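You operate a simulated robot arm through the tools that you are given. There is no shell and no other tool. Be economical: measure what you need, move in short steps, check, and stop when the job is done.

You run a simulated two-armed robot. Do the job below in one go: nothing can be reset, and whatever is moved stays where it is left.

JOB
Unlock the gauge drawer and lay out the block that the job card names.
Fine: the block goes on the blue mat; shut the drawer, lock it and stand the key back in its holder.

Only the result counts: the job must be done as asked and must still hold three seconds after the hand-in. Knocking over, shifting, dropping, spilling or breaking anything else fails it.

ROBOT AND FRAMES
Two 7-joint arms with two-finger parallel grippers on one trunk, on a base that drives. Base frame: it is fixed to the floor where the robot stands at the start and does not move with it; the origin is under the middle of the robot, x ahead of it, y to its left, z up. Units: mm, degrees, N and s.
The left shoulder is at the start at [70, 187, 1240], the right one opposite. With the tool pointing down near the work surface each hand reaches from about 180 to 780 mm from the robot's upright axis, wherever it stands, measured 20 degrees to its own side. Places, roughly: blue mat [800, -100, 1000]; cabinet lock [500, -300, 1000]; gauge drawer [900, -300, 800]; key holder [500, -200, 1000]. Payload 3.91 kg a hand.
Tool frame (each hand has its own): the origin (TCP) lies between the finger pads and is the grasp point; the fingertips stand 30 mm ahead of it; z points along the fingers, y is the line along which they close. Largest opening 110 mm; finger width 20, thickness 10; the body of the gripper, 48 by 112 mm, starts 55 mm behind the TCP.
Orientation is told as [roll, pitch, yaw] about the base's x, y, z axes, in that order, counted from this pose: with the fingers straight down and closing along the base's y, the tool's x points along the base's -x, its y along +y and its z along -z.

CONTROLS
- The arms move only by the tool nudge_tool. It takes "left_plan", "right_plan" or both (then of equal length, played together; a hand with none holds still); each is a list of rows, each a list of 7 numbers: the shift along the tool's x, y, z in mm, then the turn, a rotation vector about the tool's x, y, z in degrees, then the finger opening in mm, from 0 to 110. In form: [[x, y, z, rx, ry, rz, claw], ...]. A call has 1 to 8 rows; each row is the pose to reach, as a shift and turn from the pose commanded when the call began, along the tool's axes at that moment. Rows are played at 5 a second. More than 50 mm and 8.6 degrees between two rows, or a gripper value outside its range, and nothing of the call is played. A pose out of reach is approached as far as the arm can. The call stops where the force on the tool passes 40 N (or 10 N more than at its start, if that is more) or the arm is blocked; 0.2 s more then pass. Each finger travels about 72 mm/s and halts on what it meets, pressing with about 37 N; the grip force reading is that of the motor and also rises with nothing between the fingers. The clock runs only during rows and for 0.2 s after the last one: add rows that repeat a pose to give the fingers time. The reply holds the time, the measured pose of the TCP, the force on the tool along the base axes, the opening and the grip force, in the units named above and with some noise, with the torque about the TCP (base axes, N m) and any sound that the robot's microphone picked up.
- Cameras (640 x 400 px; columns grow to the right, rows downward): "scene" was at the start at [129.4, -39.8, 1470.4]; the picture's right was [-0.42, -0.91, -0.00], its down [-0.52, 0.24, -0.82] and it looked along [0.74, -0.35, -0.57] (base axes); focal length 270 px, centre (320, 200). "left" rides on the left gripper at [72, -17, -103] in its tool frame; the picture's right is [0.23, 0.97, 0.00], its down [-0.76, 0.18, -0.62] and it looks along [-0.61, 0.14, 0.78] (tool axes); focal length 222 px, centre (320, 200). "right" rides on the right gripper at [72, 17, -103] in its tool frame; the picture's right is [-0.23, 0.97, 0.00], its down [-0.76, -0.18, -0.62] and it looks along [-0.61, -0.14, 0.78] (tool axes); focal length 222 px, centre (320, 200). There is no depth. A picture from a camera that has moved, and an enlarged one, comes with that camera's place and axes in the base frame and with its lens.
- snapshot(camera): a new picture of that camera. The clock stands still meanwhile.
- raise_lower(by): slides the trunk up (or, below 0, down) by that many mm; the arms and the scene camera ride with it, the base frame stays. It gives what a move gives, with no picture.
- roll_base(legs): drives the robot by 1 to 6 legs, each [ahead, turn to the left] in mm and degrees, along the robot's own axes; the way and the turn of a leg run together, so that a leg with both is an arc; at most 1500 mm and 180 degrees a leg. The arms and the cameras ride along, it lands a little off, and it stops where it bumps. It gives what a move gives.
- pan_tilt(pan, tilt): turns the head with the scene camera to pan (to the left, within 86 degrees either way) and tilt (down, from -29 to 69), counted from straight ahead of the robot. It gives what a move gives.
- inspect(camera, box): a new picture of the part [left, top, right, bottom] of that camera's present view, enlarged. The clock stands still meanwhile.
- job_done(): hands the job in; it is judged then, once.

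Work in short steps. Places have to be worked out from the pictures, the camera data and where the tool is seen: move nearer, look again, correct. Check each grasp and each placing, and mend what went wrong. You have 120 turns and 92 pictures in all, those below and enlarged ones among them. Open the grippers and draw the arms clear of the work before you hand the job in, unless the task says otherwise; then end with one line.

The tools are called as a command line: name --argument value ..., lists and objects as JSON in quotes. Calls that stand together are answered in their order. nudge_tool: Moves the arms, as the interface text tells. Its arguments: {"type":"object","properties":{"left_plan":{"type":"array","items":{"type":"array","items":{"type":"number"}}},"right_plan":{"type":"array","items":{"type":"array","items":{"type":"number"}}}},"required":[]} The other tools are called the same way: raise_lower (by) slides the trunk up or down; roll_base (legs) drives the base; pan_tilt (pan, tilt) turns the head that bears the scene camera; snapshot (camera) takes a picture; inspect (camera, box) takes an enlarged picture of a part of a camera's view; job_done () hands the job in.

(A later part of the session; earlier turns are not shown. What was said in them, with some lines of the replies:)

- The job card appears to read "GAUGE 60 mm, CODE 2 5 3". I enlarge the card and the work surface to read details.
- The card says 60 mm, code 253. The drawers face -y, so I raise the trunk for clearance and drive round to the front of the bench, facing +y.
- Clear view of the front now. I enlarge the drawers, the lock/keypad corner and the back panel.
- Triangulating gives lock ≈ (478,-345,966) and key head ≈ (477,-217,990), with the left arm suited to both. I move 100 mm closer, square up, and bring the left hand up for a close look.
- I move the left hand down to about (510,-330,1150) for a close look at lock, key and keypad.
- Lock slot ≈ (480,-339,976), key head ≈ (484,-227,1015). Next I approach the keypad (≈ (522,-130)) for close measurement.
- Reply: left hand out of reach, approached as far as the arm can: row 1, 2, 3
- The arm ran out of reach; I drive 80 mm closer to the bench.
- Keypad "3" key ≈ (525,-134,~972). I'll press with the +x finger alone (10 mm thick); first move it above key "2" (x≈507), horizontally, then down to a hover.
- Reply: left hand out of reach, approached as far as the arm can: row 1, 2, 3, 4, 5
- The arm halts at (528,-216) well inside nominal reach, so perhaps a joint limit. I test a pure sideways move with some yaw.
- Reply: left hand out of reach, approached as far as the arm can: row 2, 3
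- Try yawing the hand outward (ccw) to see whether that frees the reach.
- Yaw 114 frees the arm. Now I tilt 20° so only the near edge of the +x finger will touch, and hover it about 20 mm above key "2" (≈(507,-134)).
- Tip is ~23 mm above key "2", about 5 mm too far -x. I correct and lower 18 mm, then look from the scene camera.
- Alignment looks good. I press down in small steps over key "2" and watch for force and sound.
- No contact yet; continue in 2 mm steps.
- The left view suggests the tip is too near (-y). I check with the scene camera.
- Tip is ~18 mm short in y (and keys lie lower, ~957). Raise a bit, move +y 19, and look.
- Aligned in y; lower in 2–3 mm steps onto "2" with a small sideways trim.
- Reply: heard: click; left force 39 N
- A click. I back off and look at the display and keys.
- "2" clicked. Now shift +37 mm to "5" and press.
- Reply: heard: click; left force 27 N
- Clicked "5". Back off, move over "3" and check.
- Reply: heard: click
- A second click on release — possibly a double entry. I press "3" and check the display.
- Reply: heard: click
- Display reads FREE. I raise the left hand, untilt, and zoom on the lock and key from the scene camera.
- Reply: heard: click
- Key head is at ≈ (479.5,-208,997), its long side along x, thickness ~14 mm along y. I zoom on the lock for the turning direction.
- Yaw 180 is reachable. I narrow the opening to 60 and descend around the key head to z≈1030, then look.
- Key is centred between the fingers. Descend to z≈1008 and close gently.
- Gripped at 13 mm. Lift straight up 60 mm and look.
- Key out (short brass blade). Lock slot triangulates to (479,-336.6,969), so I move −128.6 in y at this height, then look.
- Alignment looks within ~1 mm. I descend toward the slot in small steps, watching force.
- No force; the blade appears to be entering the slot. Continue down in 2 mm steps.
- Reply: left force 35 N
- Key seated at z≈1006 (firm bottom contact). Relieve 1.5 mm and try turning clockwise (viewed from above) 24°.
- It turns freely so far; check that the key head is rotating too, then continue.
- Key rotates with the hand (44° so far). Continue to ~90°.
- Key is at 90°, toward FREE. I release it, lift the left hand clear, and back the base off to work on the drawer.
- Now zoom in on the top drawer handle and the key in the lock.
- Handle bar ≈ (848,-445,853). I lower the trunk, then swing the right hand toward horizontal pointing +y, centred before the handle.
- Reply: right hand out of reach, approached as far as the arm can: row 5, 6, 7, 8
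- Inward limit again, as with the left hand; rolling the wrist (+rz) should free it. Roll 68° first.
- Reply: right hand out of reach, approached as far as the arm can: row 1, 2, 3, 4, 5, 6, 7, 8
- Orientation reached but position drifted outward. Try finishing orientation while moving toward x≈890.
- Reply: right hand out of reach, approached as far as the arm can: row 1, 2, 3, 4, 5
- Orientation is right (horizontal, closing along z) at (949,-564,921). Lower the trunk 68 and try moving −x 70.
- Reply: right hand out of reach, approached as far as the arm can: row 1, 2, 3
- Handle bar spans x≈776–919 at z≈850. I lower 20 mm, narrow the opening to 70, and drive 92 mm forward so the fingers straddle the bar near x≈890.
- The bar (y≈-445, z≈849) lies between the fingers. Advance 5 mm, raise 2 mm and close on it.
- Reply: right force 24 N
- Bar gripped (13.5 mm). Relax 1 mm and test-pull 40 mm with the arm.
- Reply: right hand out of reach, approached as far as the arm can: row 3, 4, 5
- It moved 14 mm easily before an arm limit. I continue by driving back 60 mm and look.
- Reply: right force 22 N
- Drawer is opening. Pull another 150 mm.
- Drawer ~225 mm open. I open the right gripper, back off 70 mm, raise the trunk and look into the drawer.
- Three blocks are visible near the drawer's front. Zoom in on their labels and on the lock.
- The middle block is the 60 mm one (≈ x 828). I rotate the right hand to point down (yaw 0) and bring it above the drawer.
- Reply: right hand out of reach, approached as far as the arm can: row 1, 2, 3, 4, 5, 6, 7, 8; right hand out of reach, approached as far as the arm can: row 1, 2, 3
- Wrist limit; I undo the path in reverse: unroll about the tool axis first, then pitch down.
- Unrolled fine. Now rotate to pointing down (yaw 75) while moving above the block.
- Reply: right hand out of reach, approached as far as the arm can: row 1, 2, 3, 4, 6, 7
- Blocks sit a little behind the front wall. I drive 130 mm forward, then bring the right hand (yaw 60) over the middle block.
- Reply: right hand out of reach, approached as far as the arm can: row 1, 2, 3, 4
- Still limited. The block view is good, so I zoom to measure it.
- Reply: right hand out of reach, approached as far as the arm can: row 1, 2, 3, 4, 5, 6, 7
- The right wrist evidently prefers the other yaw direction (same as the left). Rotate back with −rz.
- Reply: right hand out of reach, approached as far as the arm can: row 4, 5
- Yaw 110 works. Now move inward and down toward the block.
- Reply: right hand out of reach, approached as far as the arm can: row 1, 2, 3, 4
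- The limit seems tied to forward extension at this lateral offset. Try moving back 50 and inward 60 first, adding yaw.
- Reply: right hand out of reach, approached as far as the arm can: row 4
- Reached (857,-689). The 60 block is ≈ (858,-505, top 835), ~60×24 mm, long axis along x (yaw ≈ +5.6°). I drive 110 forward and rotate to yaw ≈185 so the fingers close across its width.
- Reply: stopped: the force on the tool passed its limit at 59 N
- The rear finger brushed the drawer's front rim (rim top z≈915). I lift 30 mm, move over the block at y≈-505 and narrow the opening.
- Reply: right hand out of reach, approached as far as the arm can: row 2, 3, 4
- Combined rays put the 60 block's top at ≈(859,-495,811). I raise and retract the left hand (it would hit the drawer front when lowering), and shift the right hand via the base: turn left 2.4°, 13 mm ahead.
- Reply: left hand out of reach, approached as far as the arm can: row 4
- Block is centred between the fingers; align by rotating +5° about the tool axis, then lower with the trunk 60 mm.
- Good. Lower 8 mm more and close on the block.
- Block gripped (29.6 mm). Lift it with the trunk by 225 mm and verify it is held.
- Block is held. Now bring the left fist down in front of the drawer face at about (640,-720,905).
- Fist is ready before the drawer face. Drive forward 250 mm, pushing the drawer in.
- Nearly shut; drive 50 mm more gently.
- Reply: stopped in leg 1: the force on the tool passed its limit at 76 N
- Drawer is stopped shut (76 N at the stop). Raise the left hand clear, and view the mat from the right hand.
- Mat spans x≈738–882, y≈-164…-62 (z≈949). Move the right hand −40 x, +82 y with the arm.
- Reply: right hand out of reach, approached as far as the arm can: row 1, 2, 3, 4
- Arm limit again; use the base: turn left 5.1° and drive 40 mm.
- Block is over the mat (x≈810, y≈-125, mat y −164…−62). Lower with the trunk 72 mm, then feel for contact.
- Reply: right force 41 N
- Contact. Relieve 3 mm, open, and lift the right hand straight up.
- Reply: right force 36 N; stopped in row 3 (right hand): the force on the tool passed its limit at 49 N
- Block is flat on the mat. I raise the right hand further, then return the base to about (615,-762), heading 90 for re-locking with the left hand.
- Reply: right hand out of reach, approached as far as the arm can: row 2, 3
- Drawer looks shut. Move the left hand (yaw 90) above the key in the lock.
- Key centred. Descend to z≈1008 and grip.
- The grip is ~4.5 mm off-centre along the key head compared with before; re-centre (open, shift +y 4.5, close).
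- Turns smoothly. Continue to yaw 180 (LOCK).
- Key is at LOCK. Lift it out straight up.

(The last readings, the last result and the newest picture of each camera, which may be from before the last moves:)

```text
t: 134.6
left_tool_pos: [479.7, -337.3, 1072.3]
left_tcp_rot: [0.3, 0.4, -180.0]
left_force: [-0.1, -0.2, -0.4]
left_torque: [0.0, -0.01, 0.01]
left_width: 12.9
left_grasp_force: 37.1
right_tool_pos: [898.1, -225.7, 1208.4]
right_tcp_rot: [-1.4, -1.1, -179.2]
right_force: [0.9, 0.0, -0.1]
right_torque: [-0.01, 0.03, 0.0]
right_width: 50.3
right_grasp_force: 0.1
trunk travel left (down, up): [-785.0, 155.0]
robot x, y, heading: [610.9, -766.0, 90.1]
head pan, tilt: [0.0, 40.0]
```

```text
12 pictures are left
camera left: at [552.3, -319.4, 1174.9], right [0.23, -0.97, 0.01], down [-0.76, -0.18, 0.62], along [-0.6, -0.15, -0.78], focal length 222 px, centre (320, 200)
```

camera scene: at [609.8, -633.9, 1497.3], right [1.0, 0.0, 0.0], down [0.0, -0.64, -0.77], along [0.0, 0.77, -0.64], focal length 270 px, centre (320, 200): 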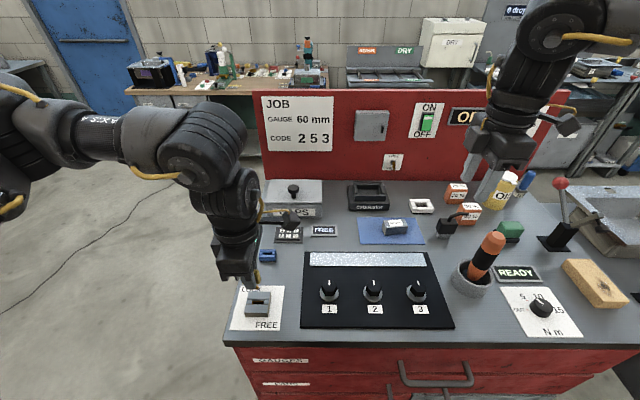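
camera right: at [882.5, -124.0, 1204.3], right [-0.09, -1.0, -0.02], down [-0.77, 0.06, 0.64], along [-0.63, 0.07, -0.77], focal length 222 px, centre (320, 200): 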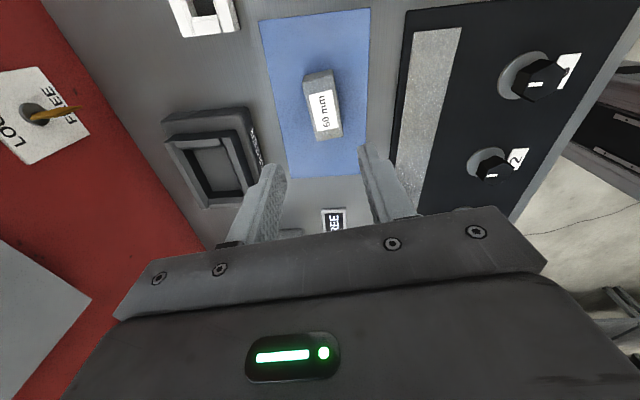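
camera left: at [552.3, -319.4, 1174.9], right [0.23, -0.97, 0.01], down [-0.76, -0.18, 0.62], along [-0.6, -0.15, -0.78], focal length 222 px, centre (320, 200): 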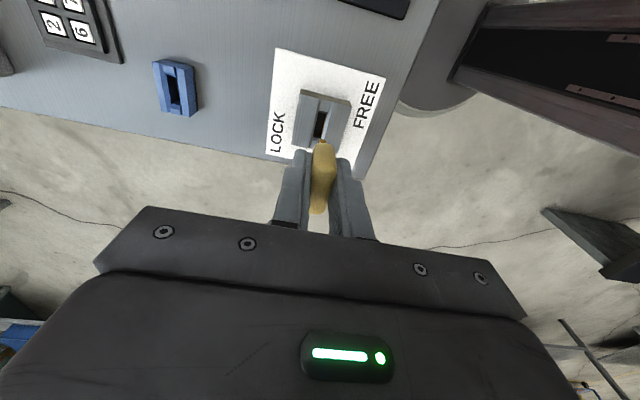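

Key is out. Move +128.8 in y back over the holder and check alignment.

nudge_tool --left_plan '[[0, -43, 0, 0, 0, 0, 0], [0.5, -86, 0, 0, 0, 0, 0], [1, -128.8, 0, 0, 0, 0, 0], [1, -128.8, 25, 0, 0, 0, 0], [1, -128.8, 25, 0, 0, 0, 0]]'

inspect --camera "left" --box '[220, 60, 420, 220]'

inspect --camera "scene" --box '[210, 210, 310, 285]'

```text
t: 135.8
left_tool_pos: [480.5, -210.0, 1046.6]
left_tcp_rot: [0.3, 0.1, -179.9]
left_force: [0.0, 0.2, -1.4]
left_torque: [0.0, 0.04, 0.01]
left_width: 13.1
left_grasp_force: 37.2
right_tool_pos: [897.9, -226.3, 1209.2]
right_tcp_rot: [-1.4, -1.1, -179.3]
right_force: [-0.3, 0.2, -0.6]
right_torque: [0.01, -0.01, 0.01]
right_width: 50.3
right_grasp_force: 0.1
trunk travel left (down, up): [-785.0, 155.0]
robot x, y, heading: [610.0, -770.3, 89.9]
head pan, tilt: [0.0, 40.0]
```

```text
2.50 times, centred on (320, 140) of left
camera zoom: at [553.0, -192.2, 1148.7], right [0.23, -0.97, 0.0], down [-0.76, -0.18, 0.62], along [-0.6, -0.15, -0.78], focal length 555 px, centre (320, 350)
```

zoom: 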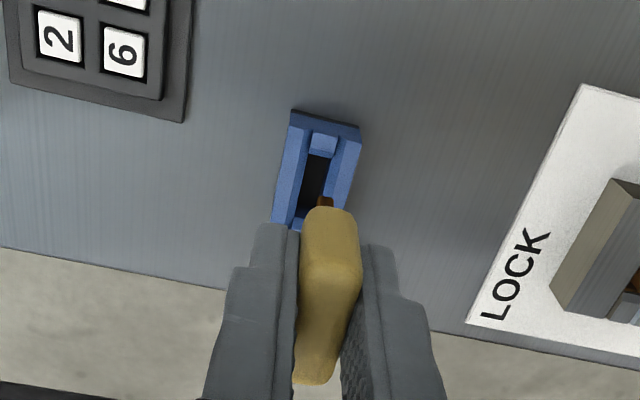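

```text
5.33 times, centred on (260, 248) of scene
camera zoom: at [609.7, -634.5, 1497.4], right [1.0, 0.0, 0.0], down [0.0, -0.64, -0.77], along [0.0, 0.77, -0.64], focal length 1440 px, centre (640, -53)
```

zoom: 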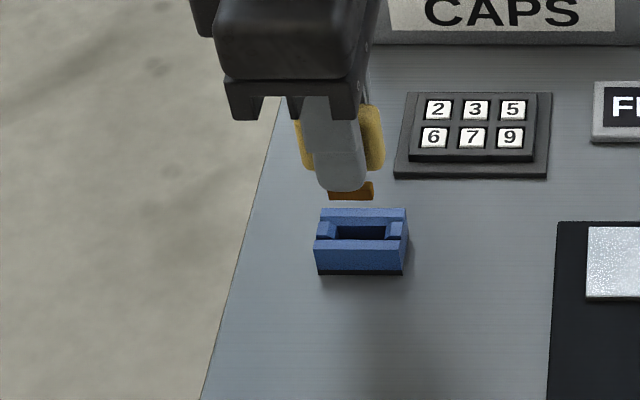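

The key is ~2 mm too far −y and ~1 mm +x; correct and descend in steps.

nudge_tool --left_plan '[[-1, -2.2, 5, 0, 0, 0, 0], [-1, -2.2, 14, 0, 0, 0, 0], [-1, -2.2, 20, 0, 0, 0, 0], [-1, -2.2, 24, 0, 0, 0, 0], [-1, -2.2, 24, 0, 0, 0, 0]]'

inspect --camera "left" --box '[260, 90, 380, 190]'

```text
t: 137.0
left_tool_pos: [480.4, -209.3, 1022.9]
left_tcp_rot: [0.3, 0.3, -179.8]
left_force: [-0.6, 0.9, -1.1]
left_torque: [-0.01, -0.03, 0.0]
left_width: 13.2
left_grasp_force: 37.0
right_tool_pos: [897.7, -225.7, 1207.9]
right_tcp_rot: [-1.4, -1.2, -179.3]
right_force: [-0.1, -0.7, -0.2]
right_torque: [-0.01, -0.02, 0.0]
right_width: 50.2
right_grasp_force: 0.1
trunk travel left (down, up): [-785.0, 155.0]
robot x, y, heading: [611.8, -766.2, 90.2]
head pan, tilt: [0.0, 40.0]
```

```text
4.00 times, centred on (320, 140) of left
camera zoom: at [553.1, -190.8, 1124.6], right [0.23, -0.97, 0.01], down [-0.76, -0.18, 0.62], along [-0.6, -0.15, -0.78], focal length 888 px, centre (320, 440)
```

zoom: 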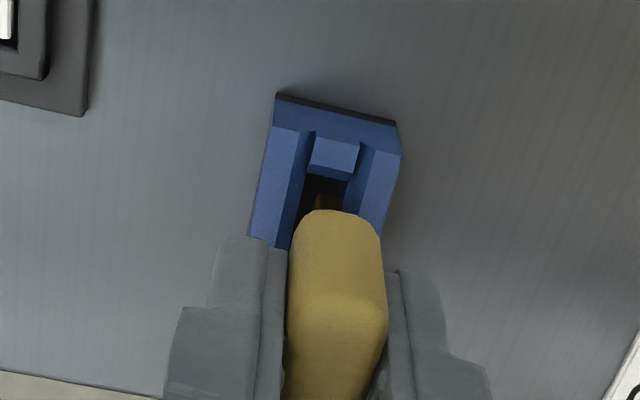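

Blade lines up with the holder slot. Continue down to the original seated height (~1010).

nudge_tool --left_plan '[[0, 0, 4, 0, 0, 0, 0], [0, 0, 8, 0, 0, 0, 0], [0, 0, 10.5, 0, 0, 0, 0], [0, 0, 12.5, 0, 0, 0, 0], [0, 0, 14, 0, 0, 0, 0]]'

inspect --camera "scene" --box '[220, 210, 320, 285]'

```text
t: 138.2
left_tool_pos: [481.1, -208.8, 1009.1]
left_tcp_rot: [0.3, 0.2, -180.0]
left_force: [-0.3, 0.2, -0.6]
left_torque: [-0.03, -0.02, -0.06]
left_width: 12.8
left_grasp_force: 37.0
right_tool_pos: [898.8, -225.3, 1209.4]
right_tcp_rot: [-1.3, -1.1, -179.3]
right_force: [0.1, -0.5, -0.2]
right_torque: [-0.01, -0.02, -0.03]
right_width: 49.9
right_grasp_force: 0.1
trunk travel left (down, up): [-785.0, 155.0]
robot x, y, heading: [614.1, -769.5, 90.2]
head pan, tilt: [0.0, 40.0]
```

```text
5.33 times, centred on (270, 248) of scene
camera zoom: at [610.0, -634.1, 1497.3], right [1.0, 0.0, 0.0], down [0.0, -0.64, -0.77], along [0.0, 0.77, -0.64], focal length 1440 px, centre (587, -53)
```

zoom: 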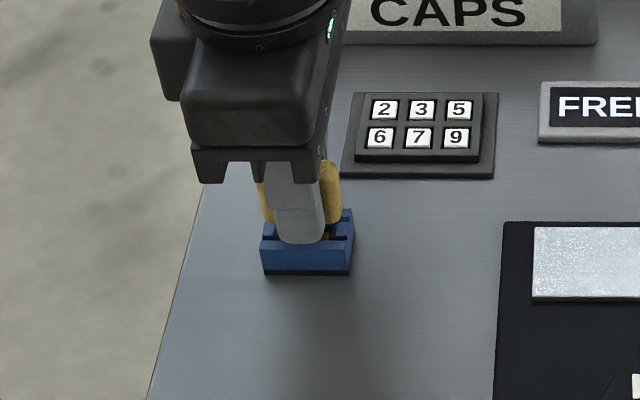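

No contact force yet; lower 1 mm at a time until it seats.

nudge_tool --left_plan '[[0, 0, 1, 0, 0, 0, 0], [0, 0, 2, 0, 0, 0, 0], [0, 0, 3, 0, 0, 0, 0]]'

```text
t: 139.0
left_tool_pos: [481.4, -207.8, 1006.6]
left_tcp_rot: [0.2, 0.3, -179.9]
left_force: [-0.3, 0.2, 2.8]
left_torque: [0.01, -0.01, -0.02]
left_width: 12.9
left_grasp_force: 36.7
right_tool_pos: [898.1, -226.9, 1208.1]
right_tcp_rot: [-1.3, -1.1, -179.3]
right_force: [0.0, 0.3, 0.0]
right_torque: [0.0, 0.01, -0.01]
right_width: 50.0
right_grasp_force: 0.1
trunk travel left (down, up): [-785.0, 155.0]
robot x, y, heading: [612.5, -767.4, 90.1]
head pan, tilt: [0.0, 40.0]
```

Light contact (≈3 N) – seated. Open and lift away.

nudge_tool --left_plan '[[0, 0, 0, 0, 0, 0, 18], [0, 0, 0, 0, 0, 0, 40], [0, 0, 0, 0, 0, 0, 60], [0, 0, 0, 0, 0, 0, 60], [0, 0, -30, 0, 0, 0, 60], [0, 0, -70, 0, 0, 0, 60], [0, 0, -110, 0, 0, 0, 60]]'

inspect --camera "scene" --box '[210, 200, 410, 320]'

```text
t: 140.6
left_tool_pos: [479.3, -209.5, 1115.0]
left_tcp_rot: [0.2, 0.2, -179.9]
left_force: [0.2, 0.3, -0.4]
left_torque: [0.01, -0.02, 0.02]
left_width: 60.5
left_grasp_force: 0.0
right_tool_pos: [898.7, -226.9, 1208.8]
right_tcp_rot: [-1.5, -1.2, -179.5]
right_force: [0.3, -0.4, 0.1]
right_torque: [0.03, 0.01, 0.01]
right_width: 50.1
right_grasp_force: 0.0
trunk travel left (down, up): [-785.0, 155.0]
robot x, y, heading: [608.6, -769.1, 90.3]
head pan, tilt: [0.0, 40.0]
```

```text
3.20 times, centred on (310, 260) of scene
camera zoom: at [610.4, -635.5, 1497.4], right [1.0, 0.0, 0.0], down [0.0, -0.64, -0.77], along [0.0, 0.77, -0.64], focal length 864 px, centre (352, 8)
```

zoom: 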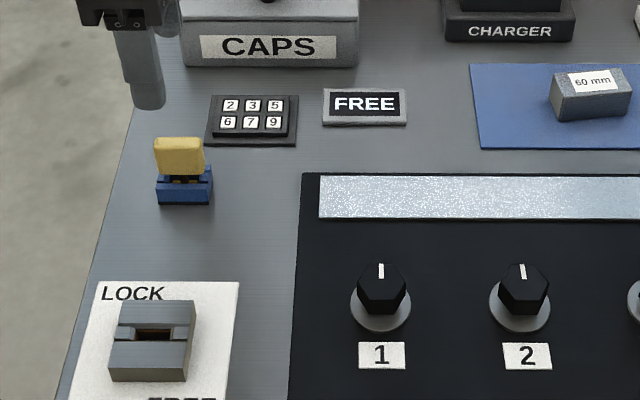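

Key stands in its holder, lock is at LOCK, block on the mat. I raise both hands a bit, back the base away, and verify the drawer front.

nudge_tool --left_plan '[[0, 0, -40, 0, 0, 0, 60], [0, 0, -80, 0, 0, 0, 60]]'

roll_base --legs '[[-350, 0]]'

snapshot --camera "scene"

inspect --camera "scene" --box '[240, 150, 480, 320]'

```text
t: 141.2
left_tool_pos: [480.7, -209.3, 1196.1]
left_tcp_rot: [0.3, 0.1, -179.9]
left_force: [-0.7, -1.0, 1.0]
left_torque: [0.01, 0.0, -0.04]
left_width: 59.9
left_grasp_force: 0.1
right_tool_pos: [899.2, -228.0, 1208.2]
right_tcp_rot: [-1.5, -1.1, -179.4]
right_force: [0.4, -1.1, -0.5]
right_torque: [0.01, -0.04, 0.0]
right_width: 50.2
right_grasp_force: 0.1
trunk travel left (down, up): [-785.0, 155.0]
robot x, y, heading: [611.9, -769.1, 90.1]
head pan, tilt: [0.0, 40.0]
```

```text
t: 143.5
left_tool_pos: [479.9, -558.3, 1193.9]
left_tcp_rot: [0.4, 0.1, -179.5]
left_force: [-0.6, 0.1, -0.3]
left_torque: [-0.01, 0.0, 0.0]
left_width: 60.0
left_grasp_force: 0.1
right_tool_pos: [895.7, -573.5, 1208.5]
right_tcp_rot: [-1.4, -1.1, -179.0]
right_force: [0.5, 0.2, -0.3]
right_torque: [0.0, 0.01, 0.02]
right_width: 50.3
right_grasp_force: 0.0
trunk travel left (down, up): [-785.0, 155.0]
robot x, y, heading: [609.6, -1119.2, 90.4]
head pan, tilt: [0.0, 40.0]
```

```text
6 pictures are left
camera scene: at [611.5, -984.1, 1497.1], right [1.0, 0.01, 0.0], down [0.01, -0.64, -0.77], along [-0.01, 0.77, -0.64], focal length 270 px, centre (320, 200)
```

scene: 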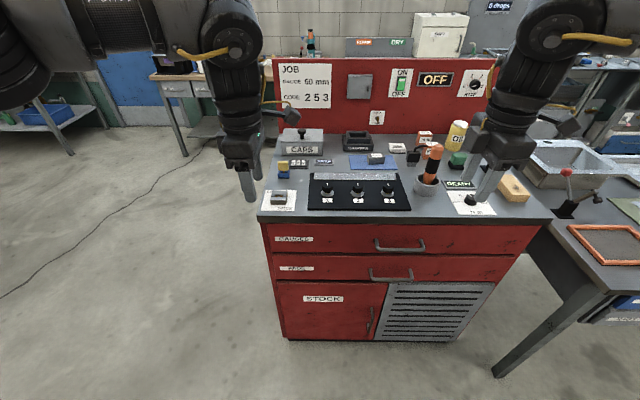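

```text
2.35 times, centred on (360, 235) of scene
camera zoom: at [611.5, -984.1, 1497.1], right [1.0, 0.01, 0.0], down [0.01, -0.64, -0.77], along [-0.01, 0.77, -0.64], focal length 636 px, centre (226, 118)
```

zoom: 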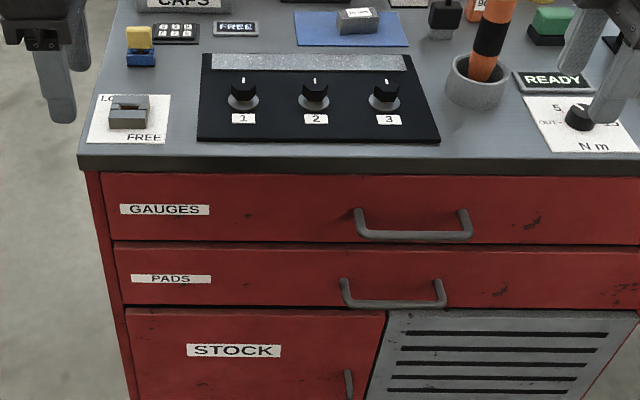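

The drawer is shut (handle at its original y≈-445), the lock is at LOCK, the key is back in its holder and the 60 mm block lies on the blue mat. Both hands are open and clear of the work, so I hand in.

job_done

```text
The job is handed in.
```

I handed the job in: the 60 mm block is on the blue mat, the gauge drawer is shut with its lock turned back to LOCK, and the key is back in its holder. The keypad display still reads FREE, and I did not pull the drawer to test that the lock holds.
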